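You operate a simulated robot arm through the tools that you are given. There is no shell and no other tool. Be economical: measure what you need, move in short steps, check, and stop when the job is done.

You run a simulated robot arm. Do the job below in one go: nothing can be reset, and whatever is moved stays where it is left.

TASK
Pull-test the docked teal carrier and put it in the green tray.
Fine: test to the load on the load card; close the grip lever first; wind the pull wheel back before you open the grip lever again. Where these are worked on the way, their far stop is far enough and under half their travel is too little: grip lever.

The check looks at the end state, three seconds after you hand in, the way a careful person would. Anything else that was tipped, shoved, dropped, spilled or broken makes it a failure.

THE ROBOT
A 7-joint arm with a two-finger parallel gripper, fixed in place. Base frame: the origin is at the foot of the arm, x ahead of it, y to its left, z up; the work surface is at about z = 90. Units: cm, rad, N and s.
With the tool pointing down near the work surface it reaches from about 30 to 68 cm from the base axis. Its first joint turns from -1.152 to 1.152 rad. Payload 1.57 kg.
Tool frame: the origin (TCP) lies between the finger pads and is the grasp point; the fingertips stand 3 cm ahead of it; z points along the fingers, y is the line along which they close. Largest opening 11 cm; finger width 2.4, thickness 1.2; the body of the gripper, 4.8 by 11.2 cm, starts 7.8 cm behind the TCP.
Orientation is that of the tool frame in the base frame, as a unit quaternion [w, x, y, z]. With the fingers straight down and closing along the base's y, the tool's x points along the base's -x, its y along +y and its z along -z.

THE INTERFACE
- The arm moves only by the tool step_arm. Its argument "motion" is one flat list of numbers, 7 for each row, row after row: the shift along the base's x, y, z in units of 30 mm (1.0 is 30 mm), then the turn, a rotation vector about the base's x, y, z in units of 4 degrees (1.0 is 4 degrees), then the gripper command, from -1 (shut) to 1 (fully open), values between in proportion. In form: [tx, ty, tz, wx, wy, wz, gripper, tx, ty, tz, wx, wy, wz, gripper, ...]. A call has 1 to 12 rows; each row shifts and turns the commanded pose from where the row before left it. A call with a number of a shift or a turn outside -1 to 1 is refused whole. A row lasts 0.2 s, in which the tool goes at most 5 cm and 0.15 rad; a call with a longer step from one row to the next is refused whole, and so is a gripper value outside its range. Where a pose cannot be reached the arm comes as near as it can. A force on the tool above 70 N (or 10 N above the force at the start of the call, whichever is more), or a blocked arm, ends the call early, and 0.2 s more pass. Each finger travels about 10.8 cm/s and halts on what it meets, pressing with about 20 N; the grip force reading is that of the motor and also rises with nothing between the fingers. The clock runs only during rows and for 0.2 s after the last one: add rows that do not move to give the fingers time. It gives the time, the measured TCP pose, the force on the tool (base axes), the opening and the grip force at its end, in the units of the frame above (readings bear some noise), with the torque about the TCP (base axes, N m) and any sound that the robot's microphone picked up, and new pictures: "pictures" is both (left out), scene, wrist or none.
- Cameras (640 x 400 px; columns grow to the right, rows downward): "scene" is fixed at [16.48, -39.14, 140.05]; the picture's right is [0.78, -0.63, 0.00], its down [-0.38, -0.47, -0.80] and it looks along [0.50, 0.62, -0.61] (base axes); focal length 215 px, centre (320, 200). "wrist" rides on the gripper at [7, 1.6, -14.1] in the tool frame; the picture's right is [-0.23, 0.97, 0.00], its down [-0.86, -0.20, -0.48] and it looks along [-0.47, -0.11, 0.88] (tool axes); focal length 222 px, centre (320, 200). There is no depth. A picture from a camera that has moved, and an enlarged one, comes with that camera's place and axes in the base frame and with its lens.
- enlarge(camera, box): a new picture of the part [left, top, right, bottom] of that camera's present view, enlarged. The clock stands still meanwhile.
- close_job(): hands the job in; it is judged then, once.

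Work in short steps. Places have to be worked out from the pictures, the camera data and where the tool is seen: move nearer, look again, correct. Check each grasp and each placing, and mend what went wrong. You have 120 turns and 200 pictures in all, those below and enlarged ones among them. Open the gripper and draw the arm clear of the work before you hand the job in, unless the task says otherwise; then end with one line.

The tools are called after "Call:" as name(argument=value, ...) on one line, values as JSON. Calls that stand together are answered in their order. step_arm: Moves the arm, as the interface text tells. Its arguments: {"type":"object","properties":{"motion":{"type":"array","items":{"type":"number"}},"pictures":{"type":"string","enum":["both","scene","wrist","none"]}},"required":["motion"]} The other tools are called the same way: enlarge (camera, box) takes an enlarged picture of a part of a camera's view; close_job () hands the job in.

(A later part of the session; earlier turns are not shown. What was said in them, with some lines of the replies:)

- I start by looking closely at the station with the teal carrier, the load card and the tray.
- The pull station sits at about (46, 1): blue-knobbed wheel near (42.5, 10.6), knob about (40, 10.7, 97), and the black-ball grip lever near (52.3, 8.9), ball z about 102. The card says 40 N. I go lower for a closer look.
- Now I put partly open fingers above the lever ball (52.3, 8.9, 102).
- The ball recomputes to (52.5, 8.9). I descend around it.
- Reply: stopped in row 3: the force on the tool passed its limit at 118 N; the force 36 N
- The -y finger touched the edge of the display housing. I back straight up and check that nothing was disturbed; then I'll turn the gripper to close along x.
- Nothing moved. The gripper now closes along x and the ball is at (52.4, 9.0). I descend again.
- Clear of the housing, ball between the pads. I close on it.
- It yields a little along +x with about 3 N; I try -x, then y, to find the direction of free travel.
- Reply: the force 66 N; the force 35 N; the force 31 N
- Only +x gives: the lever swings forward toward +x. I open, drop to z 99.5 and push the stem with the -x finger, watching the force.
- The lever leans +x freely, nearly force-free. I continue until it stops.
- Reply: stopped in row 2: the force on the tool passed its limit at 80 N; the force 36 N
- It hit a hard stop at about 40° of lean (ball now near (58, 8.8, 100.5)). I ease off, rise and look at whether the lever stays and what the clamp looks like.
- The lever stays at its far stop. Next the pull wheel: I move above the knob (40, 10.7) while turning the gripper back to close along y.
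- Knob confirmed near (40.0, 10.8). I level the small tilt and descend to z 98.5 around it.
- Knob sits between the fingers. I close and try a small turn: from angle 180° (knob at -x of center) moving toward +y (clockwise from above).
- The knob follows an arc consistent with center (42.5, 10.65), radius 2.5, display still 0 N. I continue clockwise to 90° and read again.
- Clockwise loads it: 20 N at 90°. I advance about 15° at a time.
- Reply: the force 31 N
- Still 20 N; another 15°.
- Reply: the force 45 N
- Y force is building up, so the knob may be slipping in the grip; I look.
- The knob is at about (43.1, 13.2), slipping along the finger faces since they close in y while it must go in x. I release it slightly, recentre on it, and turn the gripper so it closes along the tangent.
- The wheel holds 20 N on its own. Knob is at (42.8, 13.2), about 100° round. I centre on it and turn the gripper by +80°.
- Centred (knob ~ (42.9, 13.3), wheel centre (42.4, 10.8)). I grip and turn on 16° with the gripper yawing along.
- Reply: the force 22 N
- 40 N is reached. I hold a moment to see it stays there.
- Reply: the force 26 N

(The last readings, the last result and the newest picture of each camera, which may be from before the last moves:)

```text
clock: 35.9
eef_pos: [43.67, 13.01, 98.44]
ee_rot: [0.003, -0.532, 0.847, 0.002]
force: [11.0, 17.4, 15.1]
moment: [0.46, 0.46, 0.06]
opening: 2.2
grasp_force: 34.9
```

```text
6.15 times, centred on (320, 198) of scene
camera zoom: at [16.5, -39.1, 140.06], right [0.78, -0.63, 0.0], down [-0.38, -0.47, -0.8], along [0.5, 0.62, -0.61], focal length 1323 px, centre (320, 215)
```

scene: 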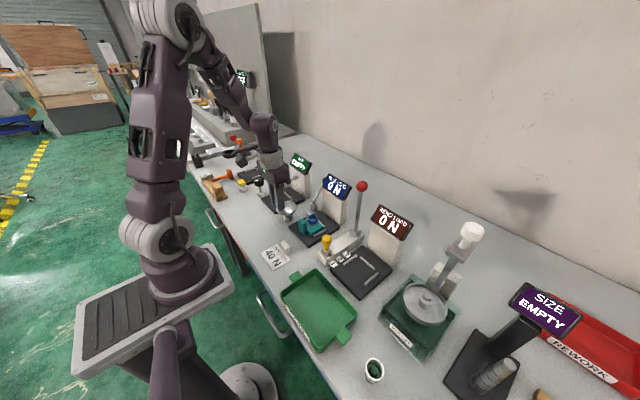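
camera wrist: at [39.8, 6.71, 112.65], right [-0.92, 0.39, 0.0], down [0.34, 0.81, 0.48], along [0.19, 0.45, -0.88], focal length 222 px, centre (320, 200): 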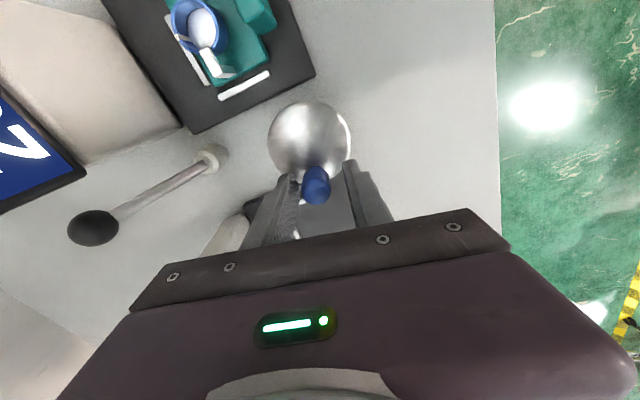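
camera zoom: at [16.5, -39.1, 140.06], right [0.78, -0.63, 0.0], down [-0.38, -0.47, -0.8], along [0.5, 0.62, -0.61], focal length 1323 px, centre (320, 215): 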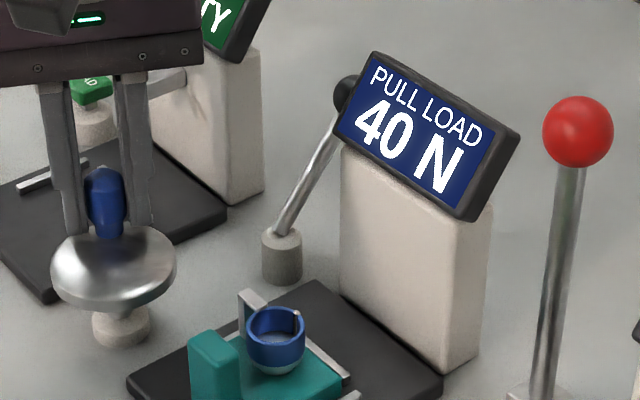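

It holds at 40 N. Now I wind back counterclockwise, yawing the other way.

Call:
step_arm(motion=[-0.05, 0.023, 0, 0, 0, 1, -1, -0.057, 0.02, 0, 0, 0, 1, -1, -0.053, 0.017, 0, 0, 0, 1, -1, -0.057, 0.013, 0, 0, 0, 1, -1, -0.06, 0.01, 0, 0, 0, 1, -1, -0.057, 0.007, 0, 0, 0, 1, -1, -0.057, 0, 0, 0, 0, 1, -1, -0.06, -0.003, 0, 0, 0, 1, -1, -0.057, -0.007, 0, 0, 0, 1, -1, 0, 0, 0, 0, 0, 0, -1], pictures="wrist")

Call:
enlarge(camera="scene", box=[250, 165, 360, 250])

```text
clock: 38.1
eef_pos: [42.06, 13.2, 98.45]
ee_rot: [-0.002, 0.767, -0.641, -0.003]
force: [6.9, 9.6, 3.2]
moment: [0.18, -0.81, 0.19]
opening: 2.18
grasp_force: 34.9
camera wrist: at [41.65, 6.06, 112.44], right [-1.0, 0.05, 0.0], down [0.05, 0.87, 0.48], along [0.02, 0.48, -0.88], focal length 222 px, centre (320, 200)
```

wrist: 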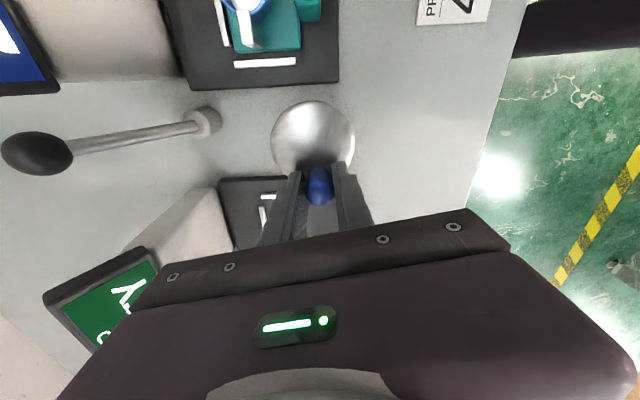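

```text
4.71 times, centred on (305, 208) of scene
camera zoom: at [16.5, -39.11, 140.06], right [0.78, -0.63, 0.0], down [-0.38, -0.47, -0.8], along [0.5, 0.62, -0.61], focal length 1012 px, centre (391, 165)
```

zoom: 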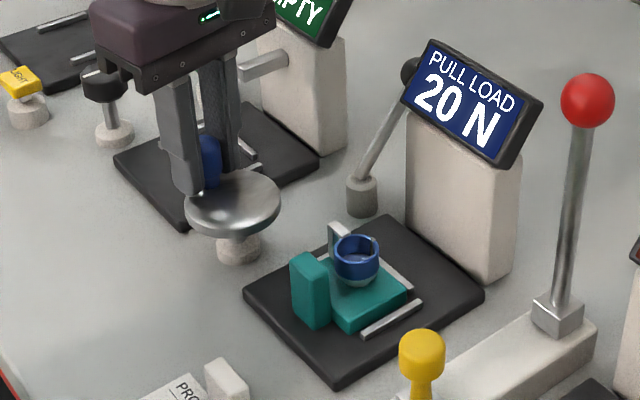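

Back to 20 N. I keep winding, still yawing along.

Call:
step_arm(motion=[-0.057, -0.01, 0, 0, 0, 1, -1, -0.057, -0.017, 0, 0, 0, 1, -1, -0.057, -0.02, 0, 0, 0, 1, -1, -0.053, -0.02, 0, 0, 0, 1, -1, -0.05, -0.027, 0, 0, 0, 1, -1, -0.05, -0.03, 0, 0, 0, 1, -1, -0.047, -0.033, 0, 0, 0, 1, -1, -0.047, -0.037, 0, 0, 0, 1, -1, -0.043, -0.04, 0, 0, 0, 1, -1, -0.04, -0.043, 0, 0, 0, 1, -1, 0, 0, 0, 0, 0, 0, -1], pictures="none")

Call:
enlarge(camera="scene", box=[250, 165, 360, 250])

```text
clock: 40.5
eef_pos: [40.64, 12.34, 98.5]
ee_rot: [-0.001, 0.94, -0.34, -0.004]
force: [8.6, -4.0, -12.0]
moment: [0.86, -0.21, 0.06]
opening: 2.18
grasp_force: 34.5
```

```text
4.71 times, centred on (305, 208) of scene
camera zoom: at [16.52, -39.15, 140.05], right [0.78, -0.63, 0.0], down [-0.38, -0.47, -0.8], along [0.5, 0.62, -0.61], focal length 1012 px, centre (391, 165)
```

zoom: 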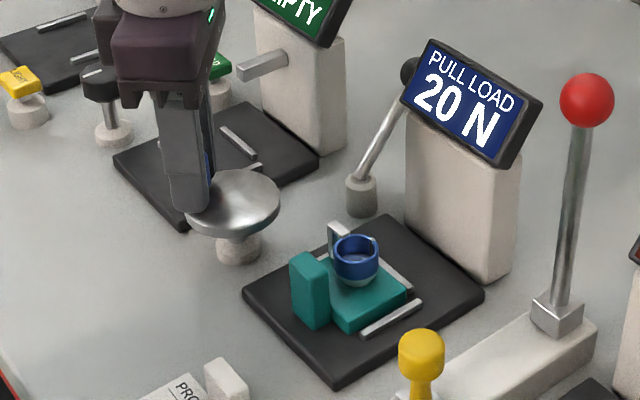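

Continue winding to the starting angle.

Call:
step_arm(motion=[-0.053, -0.07, 0, 0, 0, 0, -1, -0.053, -0.087, 0, 0, 0, 0, -1, -0.04, -0.09, 0, 0, 0, 0, -1, -0.033, -0.1, 0, 0, 0, 0, -1, -0.017, -0.1, 0, 0, 0, 0, -1, -0.007, -0.1, 0, 0, 0, 0, -1, 0, 0, 0, 0, 0, 0, -1], pictures="wrist")

Call:
enlarge(camera="scene", box=[250, 165, 360, 250])

```text
clock: 42.1
eef_pos: [40.09, 11.0, 98.43]
ee_rot: [-0.002, 0.94, -0.34, -0.003]
force: [8.6, 22.3, -9.5]
moment: [-0.56, 0.13, 0.07]
opening: 2.16
grasp_force: 35.0
camera wrist: at [44.34, 5.17, 112.45], right [-0.8, -0.6, 0.0], down [-0.53, 0.7, 0.48], along [-0.29, 0.39, -0.87], focal length 222 px, centre (320, 200)
```

wrist: 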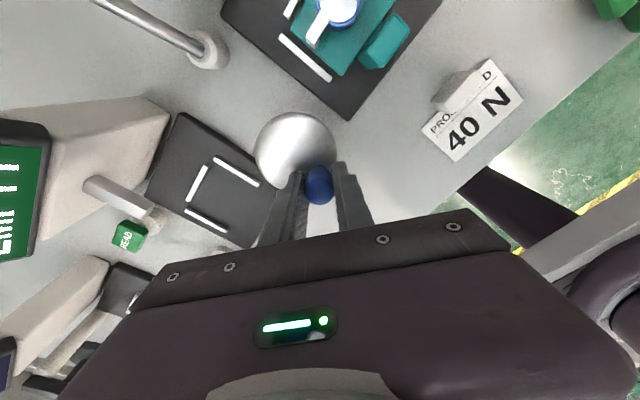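

```text
4.71 times, centred on (305, 208) of scene
camera zoom: at [16.52, -39.07, 140.07], right [0.78, -0.63, 0.0], down [-0.38, -0.47, -0.8], along [0.5, 0.62, -0.61], focal length 1012 px, centre (391, 165)
```

zoom: 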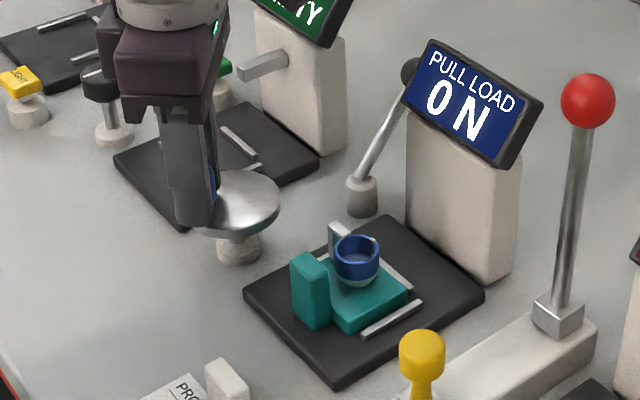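

0 N again with 22 N of resistance; I nudge 3 mm further to make sure it's fully back, then release and rise.

Call:
step_arm(motion=[0, -0.1, 0, 0, 0, 0, -1, 0, 0, 0, 0, 0, 0, -1], pictures="none")

Call:
step_arm(motion=[0, 0.05, 0, 0, 0, 0, -0.3, 0, 0, 0, 0, 0, 0, -0.3, 0, 0, 1, 0, 0, 0, -0.3, 0, 0, 1, 0, 0, -1, -0.3, 0, 0, 1, 0, 0, -1, -0.3, 0, 0, 1, 0, 0, -1, -0.3, 0, 0, 0.3, 0, 0, -1, -0.3, 0, 0, 0, 0, 0, -1, -0.3, 0, 0, 0, 0, 0, -1, -0.3, 0, 0, 0, 0, 0, -1, -0.3, 0, 0, 0, 0, 0, -1, -0.3, 0, 0, 0, 0, 0, -1, -0.3], pictures="wrist")

Call:
enlarge(camera="scene", box=[250, 165, 360, 250])

```text
clock: 42.7
eef_pos: [40.11, 10.84, 98.39]
ee_rot: [-0.005, 0.941, -0.34, -0.003]
force: [4.6, 44.3, -4.6]
moment: [-0.43, 0.6, 0.11]
opening: 2.22
grasp_force: 34.2
```

```text
clock: 45.3
eef_pos: [39.79, 10.75, 111.38]
ee_rot: [-0.002, 0.788, -0.615, -0.002]
force: [-0.3, 0.8, -0.1]
moment: [-0.01, -0.04, 0.05]
opening: 3.85
grasp_force: 0.1
camera wrist: at [40.01, 3.43, 125.32], right [-1.0, -0.02, 0.0], down [-0.01, 0.88, 0.48], along [-0.01, 0.48, -0.88], focal length 222 px, centre (320, 200)
```

wrist: 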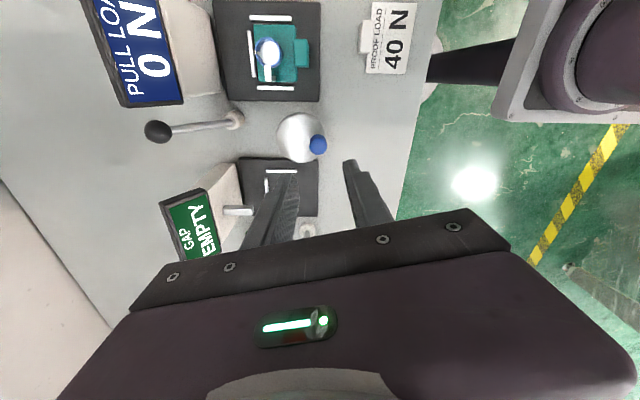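

```text
4.71 times, centred on (305, 208) of scene
camera zoom: at [16.48, -39.14, 140.05], right [0.78, -0.63, 0.0], down [-0.38, -0.47, -0.8], along [0.5, 0.62, -0.61], focal length 1012 px, centre (391, 165)
```

zoom: 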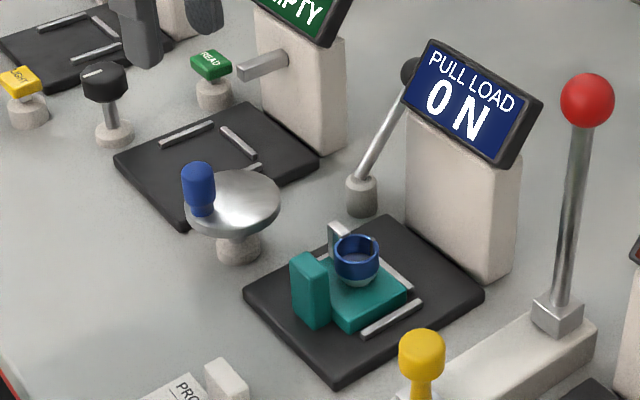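

The wheel is back at its starting angle and reads 0 N. Next: reopen the grip lever by moving over the ball (57.8, 8.8) and pulling it toward -x.

Call:
step_arm(motion=[1, -0.11, 0, 0, 0, -1, -0.1, 1, -0.11, 0, 0, 0, -1, -0.1, 1, -0.11, 0, 0, 0, -1, -0.1, 1, -0.11, 0, 0, 0, -0.5, -0.1, 1, -0.11, 0, 0, 0, 0, -0.1, 1, -0.11, 0, 0, 0, 0, -0.1, 0, 0, 0, 0, 0, 0, -0.1], pictures="wrist")

```text
clock: 46.9
eef_pos: [58.1, 8.67, 111.35]
ee_rot: [-0.001, 0.709, -0.706, -0.002]
force: [-0.3, -0.5, -0.1]
moment: [0.02, 0.02, 0.03]
opening: 4.94
grasp_force: 0.0
camera wrist: at [56.46, 1.69, 125.31], right [-0.97, 0.22, 0.0], down [0.2, 0.85, 0.48], along [0.11, 0.47, -0.88], focal length 222 px, centre (320, 200)
```

wrist: 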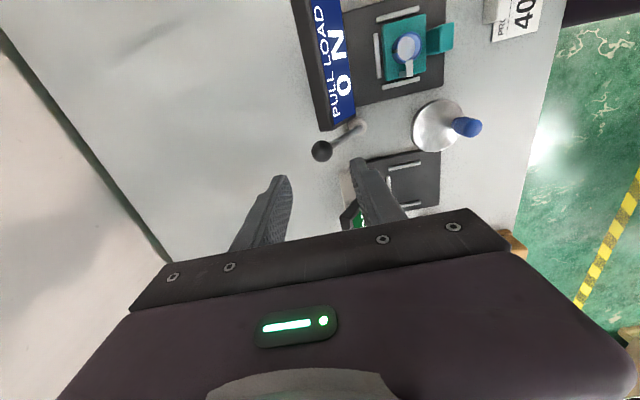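

Ball at (58.0, 8.75), centred. Descend to z 102 and pull toward -x.

Call:
step_arm(motion=[0, 0, -1, 0, 0, 0, -0.1, 0, 0, -1, 0, 0, 0, -0.1, 0, 0, -1.0, 0, 0, 0, -0.1, 0, 0, -0.1, 0, 0, 0, -0.1, -0.4, 0, 0, 0, 0, 0, -0.1, -0.4, 0, 0, 0, 0, 0, -0.1, -0.4, 0, 0, 0, 0, 0, -0.1, -0.4, 0, 0, 0, 0, 0, -0.1, -0.4, 0, 0, 0, 0, 0, -0.1, 0, 0, 0, 0, 0, 0, -0.1], pictures="wrist")

```text
clock: 49.1
eef_pos: [52.06, 8.63, 102.01]
ee_rot: [-0.002, 0.708, -0.706, -0.002]
force: [-0.2, -0.6, -0.2]
moment: [-0.04, -0.02, 0.02]
opening: 5.01
grasp_force: 0.2
camera wrist: at [50.35, 1.59, 116.03], right [-0.97, 0.22, 0.0], down [0.2, 0.85, 0.48], along [0.11, 0.47, -0.88], focal length 222 px, centre (320, 200)
```

wrist: 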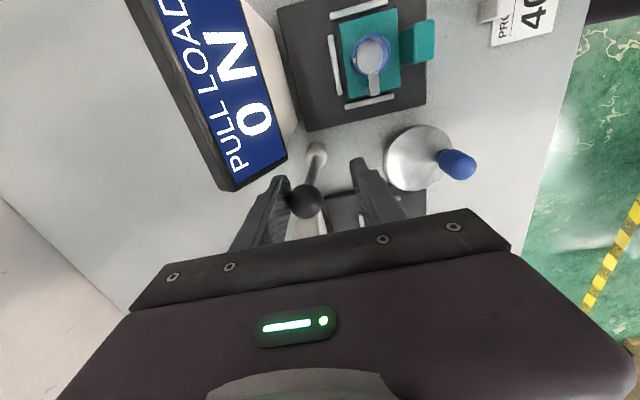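

Nearly upright. I push the remaining centimetre until it meets its open stop.

Call:
step_arm(motion=[-0.15, 0, 0, 0, 0, 0, -0.1, -0.15, 0, 0, 0, 0, 0, -0.1, -0.1, 0, 0, 0, 0, 0, -0.1, 0, 0, 0, 0, 0, 0, -0.1], pictures="none")

```text
clock: 50.1
eef_pos: [50.92, 8.61, 102.03]
ee_rot: [-0.001, 0.708, -0.706, -0.003]
force: [8.2, -2.5, -1.7]
moment: [0.03, 0.03, -0.13]
opening: 5.71
grasp_force: 3.9
```

The finger is being pressed open (force 8 N): open stop met. I back off, rise and check.

Call:
step_arm(motion=[0.25, 0, 0, 0, 0, 0, 0, 0, 0, 1, 0, 0, 0, 0, 0, 0, 1, 0, 0, 0, 0, 0, 0, 1, 0, 0, 0, 0, 0, 0, 0.2, 0, 0, -1, 0, 0, 0, 0, 0, 0, -1, 0, 0, 0, 0, 0, 0, -1, 0, 0, 0, 0, 0, 0, -1, 0], pictures="both")

Call:
enlarge(camera="scene", box=[260, 165, 360, 250])

```text
clock: 51.9
eef_pos: [51.5, 8.71, 111.86]
ee_rot: [0.002, -0.603, 0.797, 0.002]
force: [-0.8, -0.7, -0.7]
moment: [0.0, 0.0, -0.02]
opening: 5.5
grasp_force: 0.1
camera wrist: at [47.98, 2.35, 125.73], right [-0.88, 0.48, 0.0], down [0.42, 0.77, 0.48], along [0.23, 0.42, -0.88], focal length 222 px, centre (320, 200)
```

scene: 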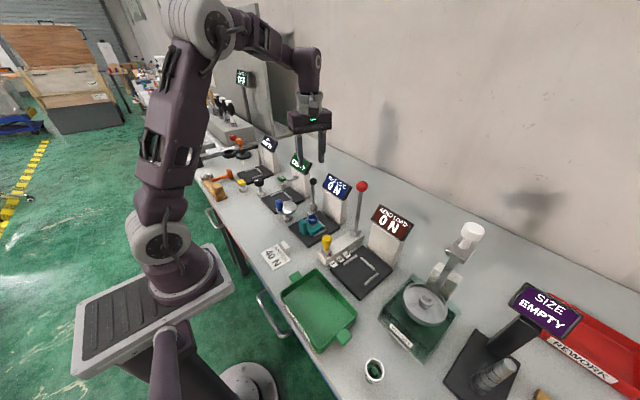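
wrist: 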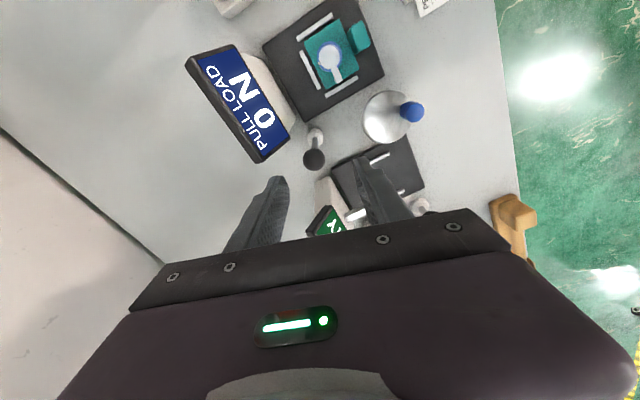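

```text
4.71 times, centred on (310, 208) of scene
camera zoom: at [16.48, -39.14, 140.05], right [0.78, -0.63, 0.0], down [-0.38, -0.47, -0.8], along [0.5, 0.62, -0.61], focal length 1012 px, centre (367, 165)
```

zoom: 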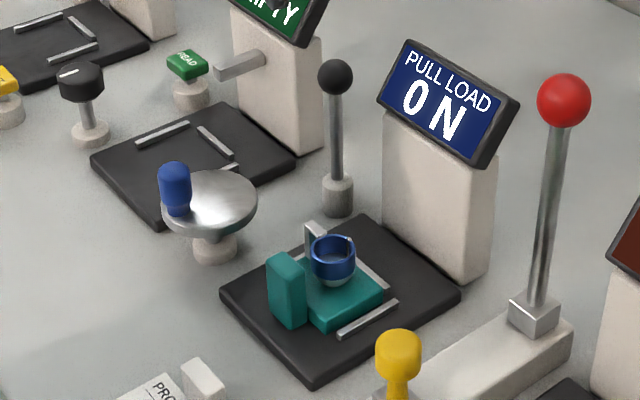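

Lever is back upright, wheel home, display 0 N. Now I move toward the carrier, turning the gripper to close along y again.

Call:
step_arm(motion=[-0.9, -0.7, 0, 0, 0, -1, 0, -0.9, -0.7, 0, 0, 0, -1, 0, -0.9, -0.7, 0, 0, 0, -1, 0, -0.3, -0.5, 0, 0, 0, -1, 0, 0, 0, 0, 0, 0, -1, 0, 0, 0, 0, 0, 0, -1, 0, 0, 0, 0, 0, 0, -1, 0, 0, 0, 0, 0, 0, -1, 0, 0, 0, 0, 0, 0, -1, 0, 0, 0, 0, 0, 0, -1, 0, 0, 0, 0, 0, 0, -1, 0, 0, 0, 0, 0, 0, -1, 0], pictures="none")

Call:
step_arm(motion=[0, 0, 0, 0, 0, -1, -0.2, 0, 0, 0, 0, 0, -1, -0.2, 0, 0, 0, 0, 0, -1, -0.2, 0, 0, 0, 0, 0, -1, -0.2, 0, 0, 0, 0, 0, -1, -0.2, 0, 0, 0, 0, 0, -1, -0.2, 0, 0, 0, 0, 0, -0.5, -0.2, 0, 0, 0, 0, 0, 0, -0.2], pictures="wrist")

Call:
enlarge(camera="wrist", box=[240, 100, 400, 220])

Call:
enlarge(camera="scene", box=[288, 200, 343, 250])

```text
clock: 54.5
eef_pos: [42.51, 0.77, 111.71]
ee_rot: [0.003, -0.226, 0.974, 0.001]
force: [-0.2, 1.1, 0.5]
moment: [-0.01, 0.02, -0.03]
opening: 5.51
grasp_force: 0.1
```

```text
clock: 56.3
eef_pos: [42.49, 0.78, 111.67]
ee_rot: [0.002, -0.002, 1.0, 0.001]
force: [-0.1, 0.1, 0.1]
moment: [-0.01, -0.02, -0.01]
opening: 4.39
grasp_force: 0.0
camera wrist: at [35.39, 2.47, 125.67], right [0.22, 0.97, 0.0], down [0.85, -0.2, 0.48], along [0.47, -0.11, -0.88], focal length 222 px, centre (320, 200)
```

wrist: 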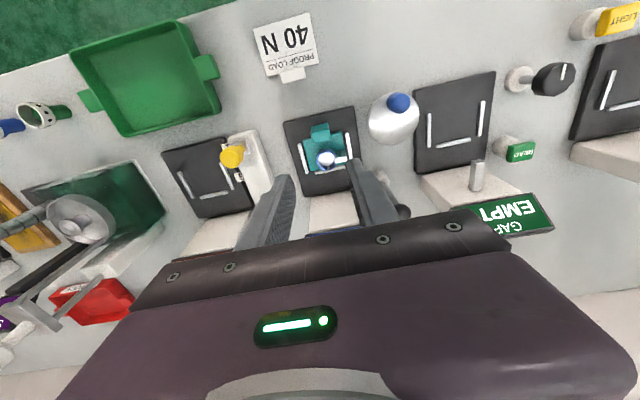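

```text
3.33 times, centred on (320, 160) of wrist
camera zoom: at [35.39, 2.47, 125.67], right [0.22, 0.97, 0.0], down [0.85, -0.2, 0.48], along [0.47, -0.11, -0.88], focal length 740 px, centre (320, 333)
```

zoom: 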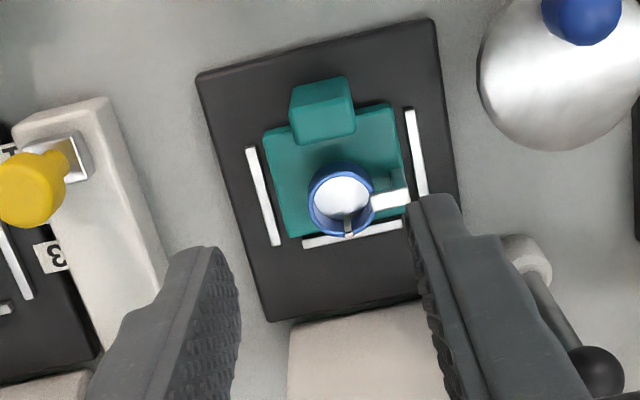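

```text
8.00 times, centred on (316, 225) of scene
camera zoom: at [16.48, -39.14, 140.05], right [0.78, -0.63, 0.0], down [-0.38, -0.47, -0.8], along [0.5, 0.62, -0.61], focal length 1720 px, centre (356, 0)
```

zoom: 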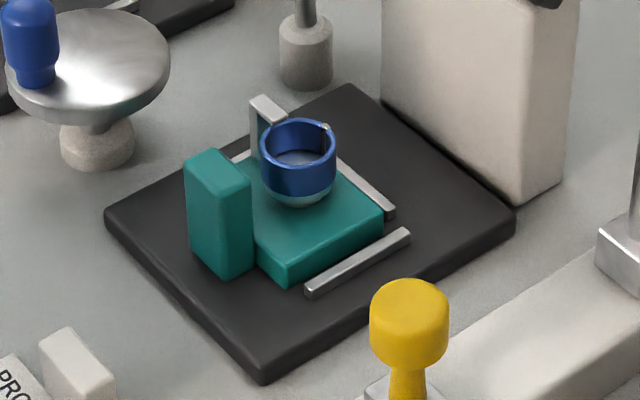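

The carrier's upright tab is at about (42.1, 1.1), top z≈95.6; rails are open toward -x and a jaw arm stands at the ring's +y side, so I'll grip the tab and draw it out toward -x before lifting. I descend part way first.

Call:
step_arm(motion=[-0.2, 0.1, -1, 0, 0, 0, -0.2, 0, 0, -1, 0, 0, 0, -0.2, 0, 0, -1, 0, 0, 0, -0.2, 0, 0, -1, 0, 0, 0, -0.2, 0, 0, 0, 0, 0, 0, -0.2], pictures="wrist")

Call:
enlarge(camera="wrist", box=[220, 110, 420, 240])

Call:
enlarge(camera="scene", box=[280, 190, 345, 250])

```text
clock: 57.5
eef_pos: [41.86, 1.22, 99.69]
ee_rot: [0.003, -0.002, 1.0, -0.001]
force: [0.0, -0.4, 0.0]
moment: [0.0, 0.03, -0.01]
opening: 4.39
grasp_force: 0.1
camera wrist: at [34.72, 2.74, 113.6], right [0.22, 0.97, 0.0], down [0.85, -0.2, 0.48], along [0.47, -0.11, -0.88], focal length 222 px, centre (320, 200)
```

wrist: 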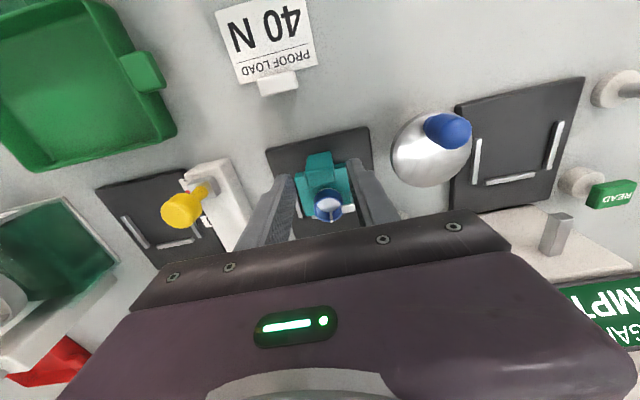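

```text
3.08 times, centred on (320, 175) of wrist
camera zoom: at [34.72, 2.74, 113.6], right [0.22, 0.97, 0.0], down [0.85, -0.2, 0.48], along [0.47, -0.11, -0.88], focal length 684 px, centre (320, 277)
```

zoom: 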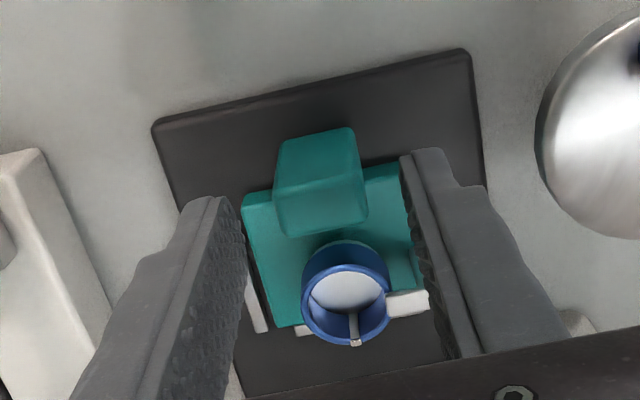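

```text
6.67 times, centred on (312, 220) of scene
camera zoom: at [16.48, -39.14, 140.05], right [0.78, -0.63, 0.0], down [-0.38, -0.47, -0.8], along [0.5, 0.62, -0.61], focal length 1434 px, centre (370, 67)
```

zoom: 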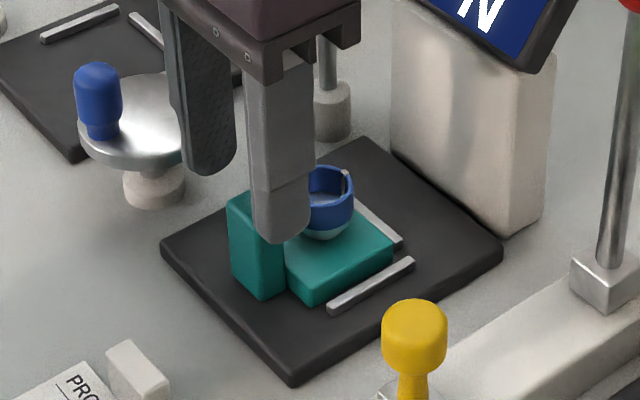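

Tab centre reads (41.9, 1.1), well aligned. Down to z≈96.2 and grip.

Call:
step_arm(motion=[-0.03, -0.02, -0.6, 0, 0, 0, -0.2, 0, 0, -0.55, 0, 0, 0, -0.2, 0, 0, 0, 0, 0, 0, -0.2], pictures="none")

Call:
step_arm(motion=[0, 0, 0, 0, 0, 0, -1, 0, 0, 0, 0, 0, 0, -1, 0, 0, 0, 0, 0, 0, -1], pictures="wrist")

Call:
enlarge(camera="scene", box=[280, 190, 345, 250])

```text
clock: 58.3
eef_pos: [41.86, 1.0, 96.27]
ee_rot: [0.002, -0.002, 1.0, 0.001]
force: [-0.6, -0.2, -0.6]
moment: [-0.01, -0.03, 0.01]
opening: 4.41
grasp_force: 0.2
```

```text
clock: 59.1
eef_pos: [41.88, 0.97, 96.25]
ee_rot: [0.003, -0.001, 1.0, -0.001]
force: [-0.5, 0.4, 0.1]
moment: [0.02, 0.05, 0.04]
opening: 2.56
grasp_force: 19.8
camera wrist: at [34.7, 2.66, 110.23], right [0.22, 0.97, 0.0], down [0.85, -0.2, 0.48], along [0.47, -0.11, -0.88], focal length 222 px, centre (320, 200)
```

wrist: 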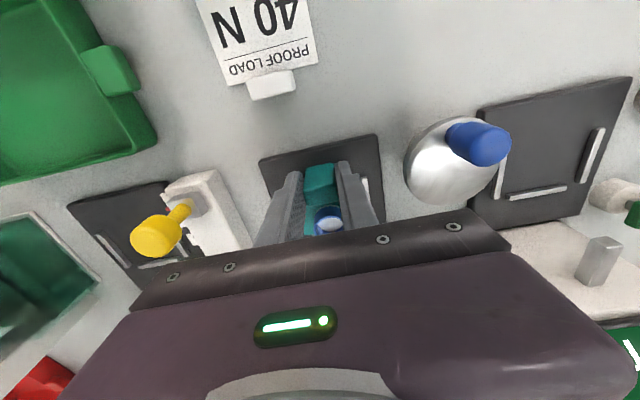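

```text
6.67 times, centred on (312, 220) of scene
camera zoom: at [16.49, -39.14, 140.05], right [0.78, -0.63, 0.0], down [-0.38, -0.47, -0.8], along [0.5, 0.62, -0.61], focal length 1434 px, centre (370, 67)
```

zoom: 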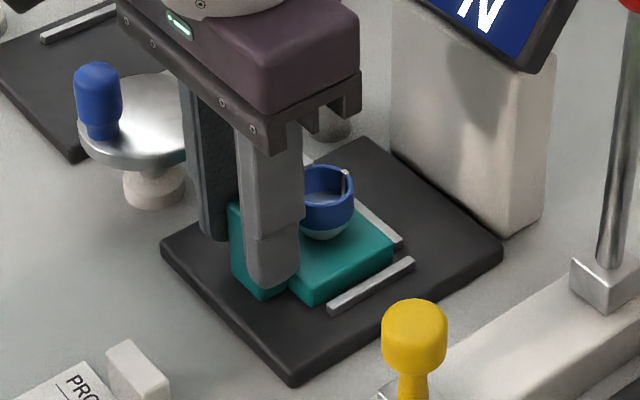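

Gripped (2.56 cm, 20 N). I draw it 1 cm toward -x and check for resistance.

Call:
step_arm(motion=[-0.17, 0, 0.02, 0, 0, 0, -1, -0.17, 0, 0, 0, 0, 0, -1, 0, 0, 0, 0, 0, 0, -1], pictures="none")

Call:
enlarge(camera="scene", box=[280, 190, 345, 250])

```text
clock: 59.9
eef_pos: [40.73, 1.06, 96.33]
ee_rot: [0.002, -0.002, 1.0, 0.0]
force: [0.1, 0.3, -0.6]
moment: [-0.03, 0.01, 0.0]
opening: 2.55
grasp_force: 19.9
```

```text
6.67 times, centred on (312, 220) of scene
camera zoom: at [16.48, -39.14, 140.05], right [0.78, -0.63, 0.0], down [-0.38, -0.47, -0.8], along [0.5, 0.62, -0.61], focal length 1434 px, centre (370, 67)
```

zoom: 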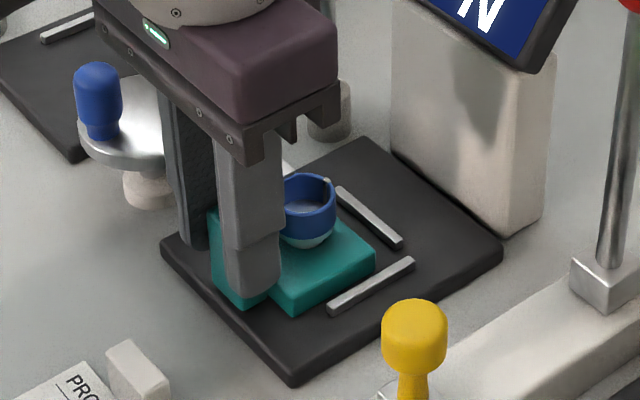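

It slides freely with the ring. Another 3.4 cm, then lift a little and look.

Call:
step_arm(motion=[-0.4, 0, 0, 0, 0, 0, -1, -0.4, 0, 0, 0, 0, 0, -1, -0.35, 0, 0, 0, 0, 0, -1, 0, 0, 0.4, 0, 0, 0, -1, 0, 0, 0.6, 0, 0, 0, -1, 0, 0, 0, 0, 0, 0, -1], pictures="both")

Call:
enlarge(camera="scene", box=[260, 180, 345, 260])

```text
clock: 61.3
eef_pos: [37.22, 1.0, 99.35]
ee_rot: [0.003, -0.001, 1.0, 0.0]
force: [-0.8, -0.3, -1.1]
moment: [0.01, 0.06, 0.02]
opening: 2.57
grasp_force: 20.2
camera wrist: at [30.2, 2.67, 113.29], right [0.22, 0.97, 0.0], down [0.85, -0.2, 0.48], along [0.47, -0.11, -0.88], focal length 222 px, centre (320, 200)
```

scene: 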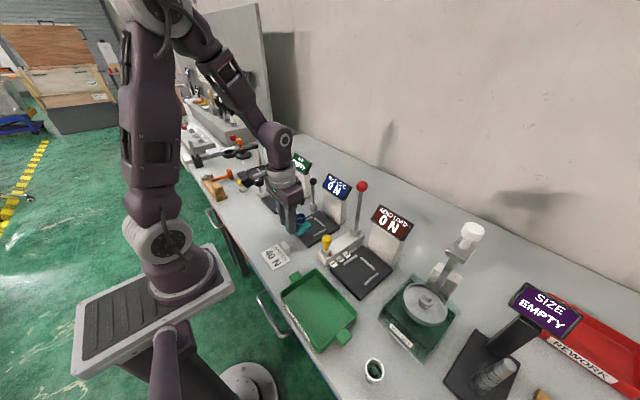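
wrist: 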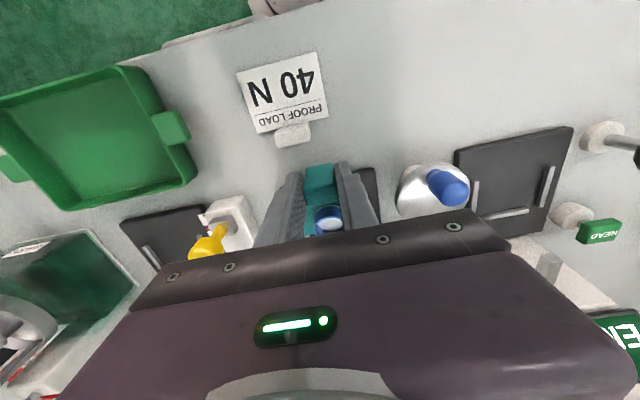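

```text
5.00 times, centred on (302, 220) of scene
camera zoom: at [16.48, -39.14, 140.05], right [0.78, -0.63, 0.0], down [-0.38, -0.47, -0.8], along [0.5, 0.62, -0.61], focal length 1075 px, centre (408, 100)
```

zoom: 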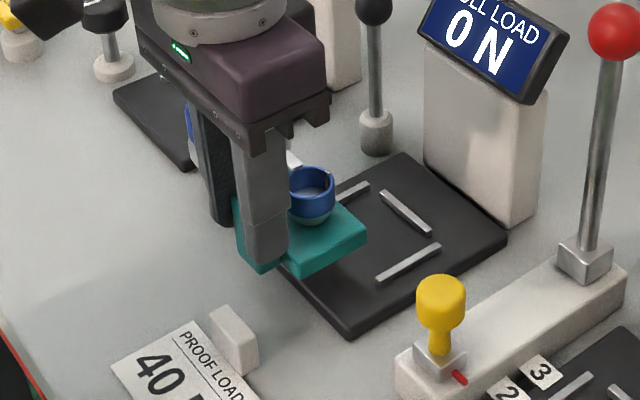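

Carrier is held and clear. I raise it and carry it over the tray, whose centre I compute at about (31.6, -20); with the body ahead of the tab the TCP target is (29.2, -20).

Call:
step_arm(motion=[0, 0, 1, 0, 0, 0, -1, 0, 0, 1, 0, 0, 0, -1, -0.3, -0.8, 0.2, 0, 0, 0, -1, -0.35, -0.9, 0, 0, 0, 0, -1, -0.35, -0.9, 0, 0, 0, 0, -1, -0.35, -0.9, 0, 0, 0, 0, -1, -0.35, -0.9, 0, 0, 0, 0, -1, -0.35, -0.9, 0, 0, 0, 0, -1, -0.35, -0.9, 0, 0, 0, 0, -1, -0.25, -0.8, 0, 0, 0, 0, -1, 0, 0, 0, 0, 0, 0, -1], pictures="both")

```text
clock: 63.7
eef_pos: [29.45, -19.97, 105.97]
ee_rot: [0.003, -0.001, 1.0, 0.001]
force: [0.5, -0.1, -0.7]
moment: [0.0, 0.06, 0.03]
opening: 2.57
grasp_force: 19.2
camera wrist: at [22.32, -18.35, 119.96], right [0.22, 0.97, 0.0], down [0.85, -0.2, 0.48], along [0.47, -0.11, -0.88], focal length 222 px, centre (320, 200)
```

scene: 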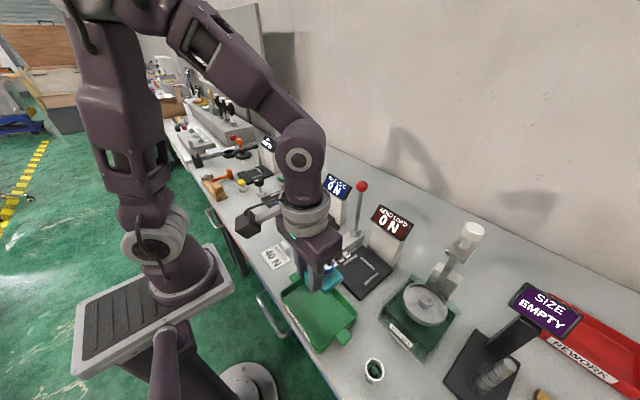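
wrist: 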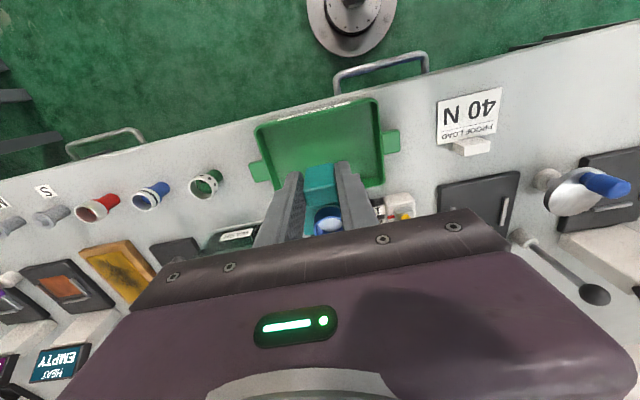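

Tray spans x 25.8–37, y -27.2 to -12.5, so the carrier fits well here. I lower to z 97.5 and look.

Call:
step_arm(motion=[-0.1, 0, -1, 0, 0, 0, -1, 0, 0, -1, 0, 0, 0, -1, 0, 0, -0.6, 0, 0, 0, -1, 0, 0, -0.2, 0, 0, 0, -1, 0, 0, 0, 0, 0, 0, -1], pictures="none")

Call:
enlarge(camera="scene", box=[270, 230, 370, 360])

```text
clock: 64.9
eef_pos: [29.17, -19.9, 97.42]
ee_rot: [0.002, -0.002, 1.0, 0.001]
force: [-1.1, -0.5, -1.5]
moment: [0.02, 0.04, -0.01]
opening: 2.57
grasp_force: 19.8
```

```text
3.08 times, centred on (320, 295) of scene
camera zoom: at [16.48, -39.14, 140.05], right [0.78, -0.63, 0.0], down [-0.38, -0.47, -0.8], along [0.5, 0.62, -0.61], focal length 662 px, centre (320, -92)
```

zoom: 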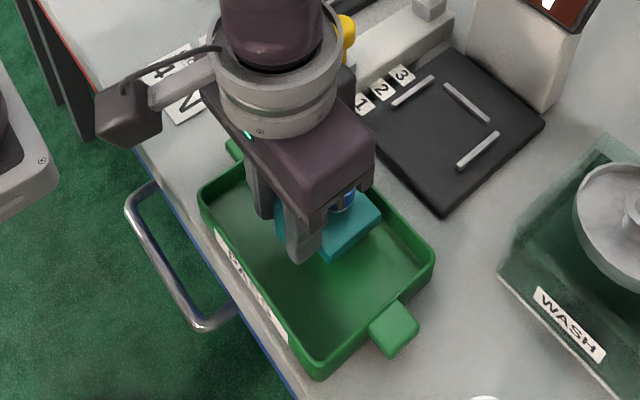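

Inside the rim; I shift 5 mm toward -x for clearance and lower in small steps until contact.

Call:
step_arm(motion=[-0.15, -0.1, 0, 0, 0, 0, -1, 0, 0, -0.17, 0, 0, 0, -1, 0, 0, -0.13, 0, 0, 0, -1, 0, 0, 0, 0, 0, 0, -1], pictures="none")

Call:
step_arm(motion=[0, 0, -0.1, 0, 0, 0, -1, 0, 0, 0, 0, 0, 0, -1], pictures="none")

Call:
step_arm(motion=[0, 0, -0.1, 0, 0, 0, -1, 0, 0, 0, 0, 0, 0, -1], pictures="none")

```text
clock: 65.9
eef_pos: [28.6, -20.29, 96.47]
ee_rot: [0.003, -0.002, 1.0, 0.0]
force: [-0.7, -0.5, -0.4]
moment: [0.04, 0.01, 0.03]
opening: 2.56
grasp_force: 20.0
```

```text
clock: 66.5
eef_pos: [28.83, -20.3, 96.22]
ee_rot: [0.003, -0.002, 1.0, 0.0]
force: [0.1, 0.3, -0.9]
moment: [-0.01, 0.07, 0.0]
opening: 2.55
grasp_force: 19.1
```

```text
clock: 67.1
eef_pos: [28.82, -20.26, 95.97]
ee_rot: [0.002, -0.002, 1.0, 0.0]
force: [-0.7, -0.4, -0.9]
moment: [-0.01, 0.04, -0.02]
opening: 2.55
grasp_force: 20.1
```

Not yet touching; a few more 2.5 mm steps.

Call:
step_arm(motion=[0, 0, -0.08, 0, 0, 0, -1, 0, 0, 0, 0, 0, 0, -1], pictures="none")

Call:
step_arm(motion=[0, 0, -0.08, 0, 0, 0, -1, 0, 0, 0, 0, 0, 0, -1], pictures="none")

Call:
enlarge(camera="scene", box=[270, 230, 370, 360])

```text
clock: 67.7
eef_pos: [28.64, -20.27, 95.63]
ee_rot: [0.003, -0.001, 1.0, 0.001]
force: [-0.3, -0.2, -0.8]
moment: [0.0, 0.04, -0.01]
opening: 2.54
grasp_force: 20.0
```

```text
clock: 68.3
eef_pos: [28.61, -20.22, 95.48]
ee_rot: [0.002, -0.001, 1.0, 0.0]
force: [-0.4, -0.8, -1.8]
moment: [0.0, 0.07, 0.0]
opening: 2.53
grasp_force: 20.3
```

```text
3.08 times, centred on (320, 295) of scene
camera zoom: at [16.48, -39.14, 140.05], right [0.78, -0.63, 0.0], down [-0.38, -0.47, -0.8], along [0.5, 0.62, -0.61], focal length 662 px, centre (320, -92)
```

zoom: 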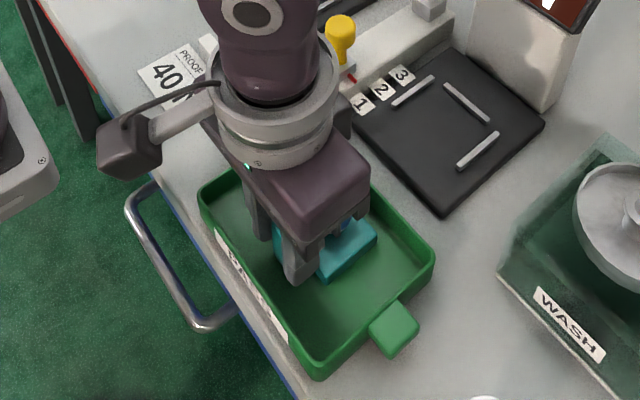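

Call:
step_arm(motion=[0, 0, -0.08, 0, 0, 0, -1, 0, 0, 0, 0, 0, 0, -1], pictures="none")

Call:
step_arm(motion=[0, 0, -0.08, 0, 0, 0, -1, 0, 0, 0, 0, 0, 0, -1], pictures="none")

```text
clock: 68.9
eef_pos: [28.58, -20.25, 95.22]
ee_rot: [0.003, -0.002, 1.0, 0.0]
force: [0.3, 4.2, 16.2]
moment: [0.09, -0.12, 0.02]
opening: 2.58
grasp_force: 19.7
```

```text
clock: 69.5
eef_pos: [28.69, -20.26, 95.07]
ee_rot: [0.004, -0.002, 1.0, 0.0]
force: [-2.2, -0.6, 15.9]
moment: [-0.01, -0.09, -0.01]
opening: 2.56
grasp_force: 20.3
```

Contact (16 N up): the carrier is on the tray floor. I open and rise.

Call:
step_arm(motion=[0, 0, 0.03, 0, 0, 0, -0.6, 0, 0, 0, 0, 0, 0, -0.2, 0, 0, 0, 0, 0, 0, -0.2, 0, 0, 0.5, 0, 0, 0, -0.2, 0, 0, 1, 0, 0, 0, -0.2, 0, 0, 1, 0, 0, 0, -0.2, 0, 0, 1, 0, 0, 0, -0.2, 0, 0, 1, 0, 0, 0, -0.2, 0, 0.9, 0.5, 0, 0, 0, -0.2, 0, 1, 0.5, 0, 0, 0, -0.2, 0, 1, 0, 0, 0, 0, -0.2], pictures="both")

Call:
step_arm(motion=[0.5, 1, 0.5, 0, 0, 0, 0, 0.5, 1, 0.5, 0, 0, 0, 0, 0.5, 1, 0, 0, 0, 0, 0, 0.5, 1, 0, 0, 0, 0, 0, 0.5, 1, 0, 0, 0, 0, 0, 0, 0, 0, 0, 0, 0, 0], pictures="scene")

Call:
enlarge(camera="scene", box=[240, 160, 400, 360])

```text
clock: 71.9
eef_pos: [28.67, -11.52, 111.7]
ee_rot: [0.003, -0.002, 1.0, 0.0]
force: [0.0, 0.3, 0.1]
moment: [0.02, 0.03, 0.02]
opening: 4.41
grasp_force: 0.1
camera wrist: at [21.63, -9.88, 125.65], right [0.22, 0.97, 0.0], down [0.85, -0.2, 0.48], along [0.47, -0.11, -0.88], focal length 222 px, centre (320, 200)
```

scene: 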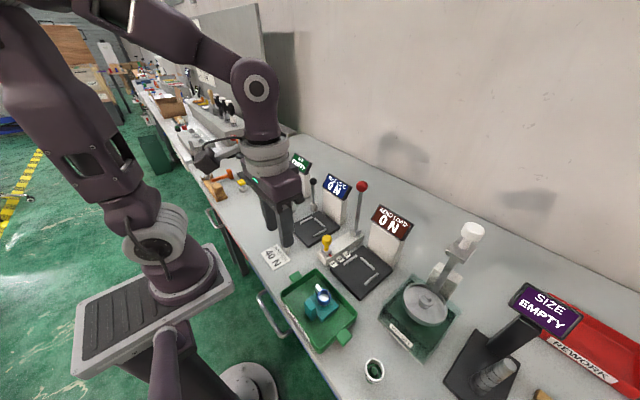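
wrist: 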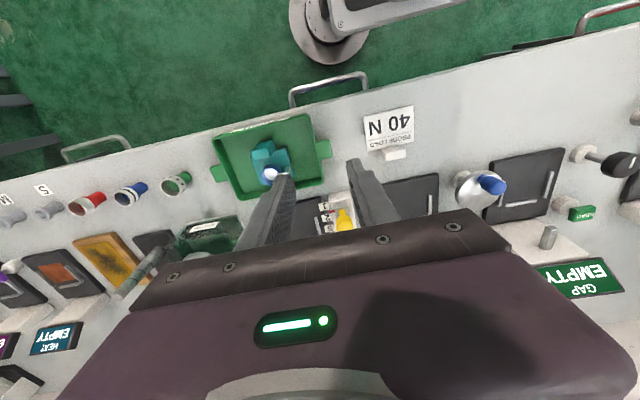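

```text
clock: 73.3
eef_pos: [36.19, 3.41, 114.59]
ee_rot: [0.003, -0.002, 1.0, 0.0]
force: [0.4, 0.3, 0.0]
moment: [0.04, -0.02, -0.01]
opening: 5.53
grasp_force: 0.1
```

scene: 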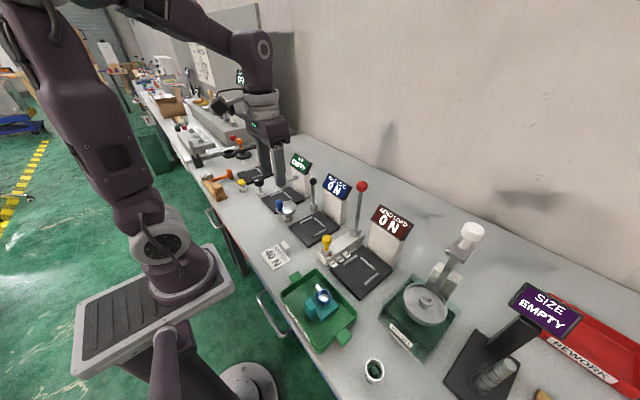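

```text
2.00 times, centred on (320, 260) of scene
camera zoom: at [16.48, -39.14, 140.05], right [0.78, -0.63, 0.0], down [-0.38, -0.47, -0.8], along [0.5, 0.62, -0.61], focal length 430 px, centre (320, 80)
```

zoom: 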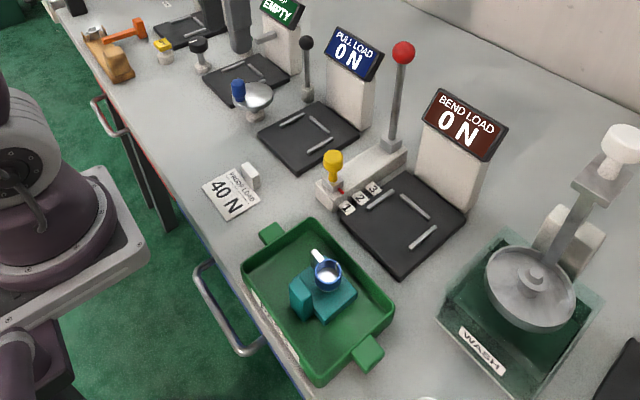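

The carrier sits upright in the green tray, wheel and lever are back home, displays read 0 N, and the arm is clear with the gripper open. I hand in.

Call:
close_job()

```text
The job is handed in.
```

The teal carrier was pull-tested to 40 N with the grip lever closed, the wheel wound back to 0 N before the lever was opened, and the carrier now stands in the green tray; early on a finger hit the pull-load display housing (118 N), with no visible shift or damage.
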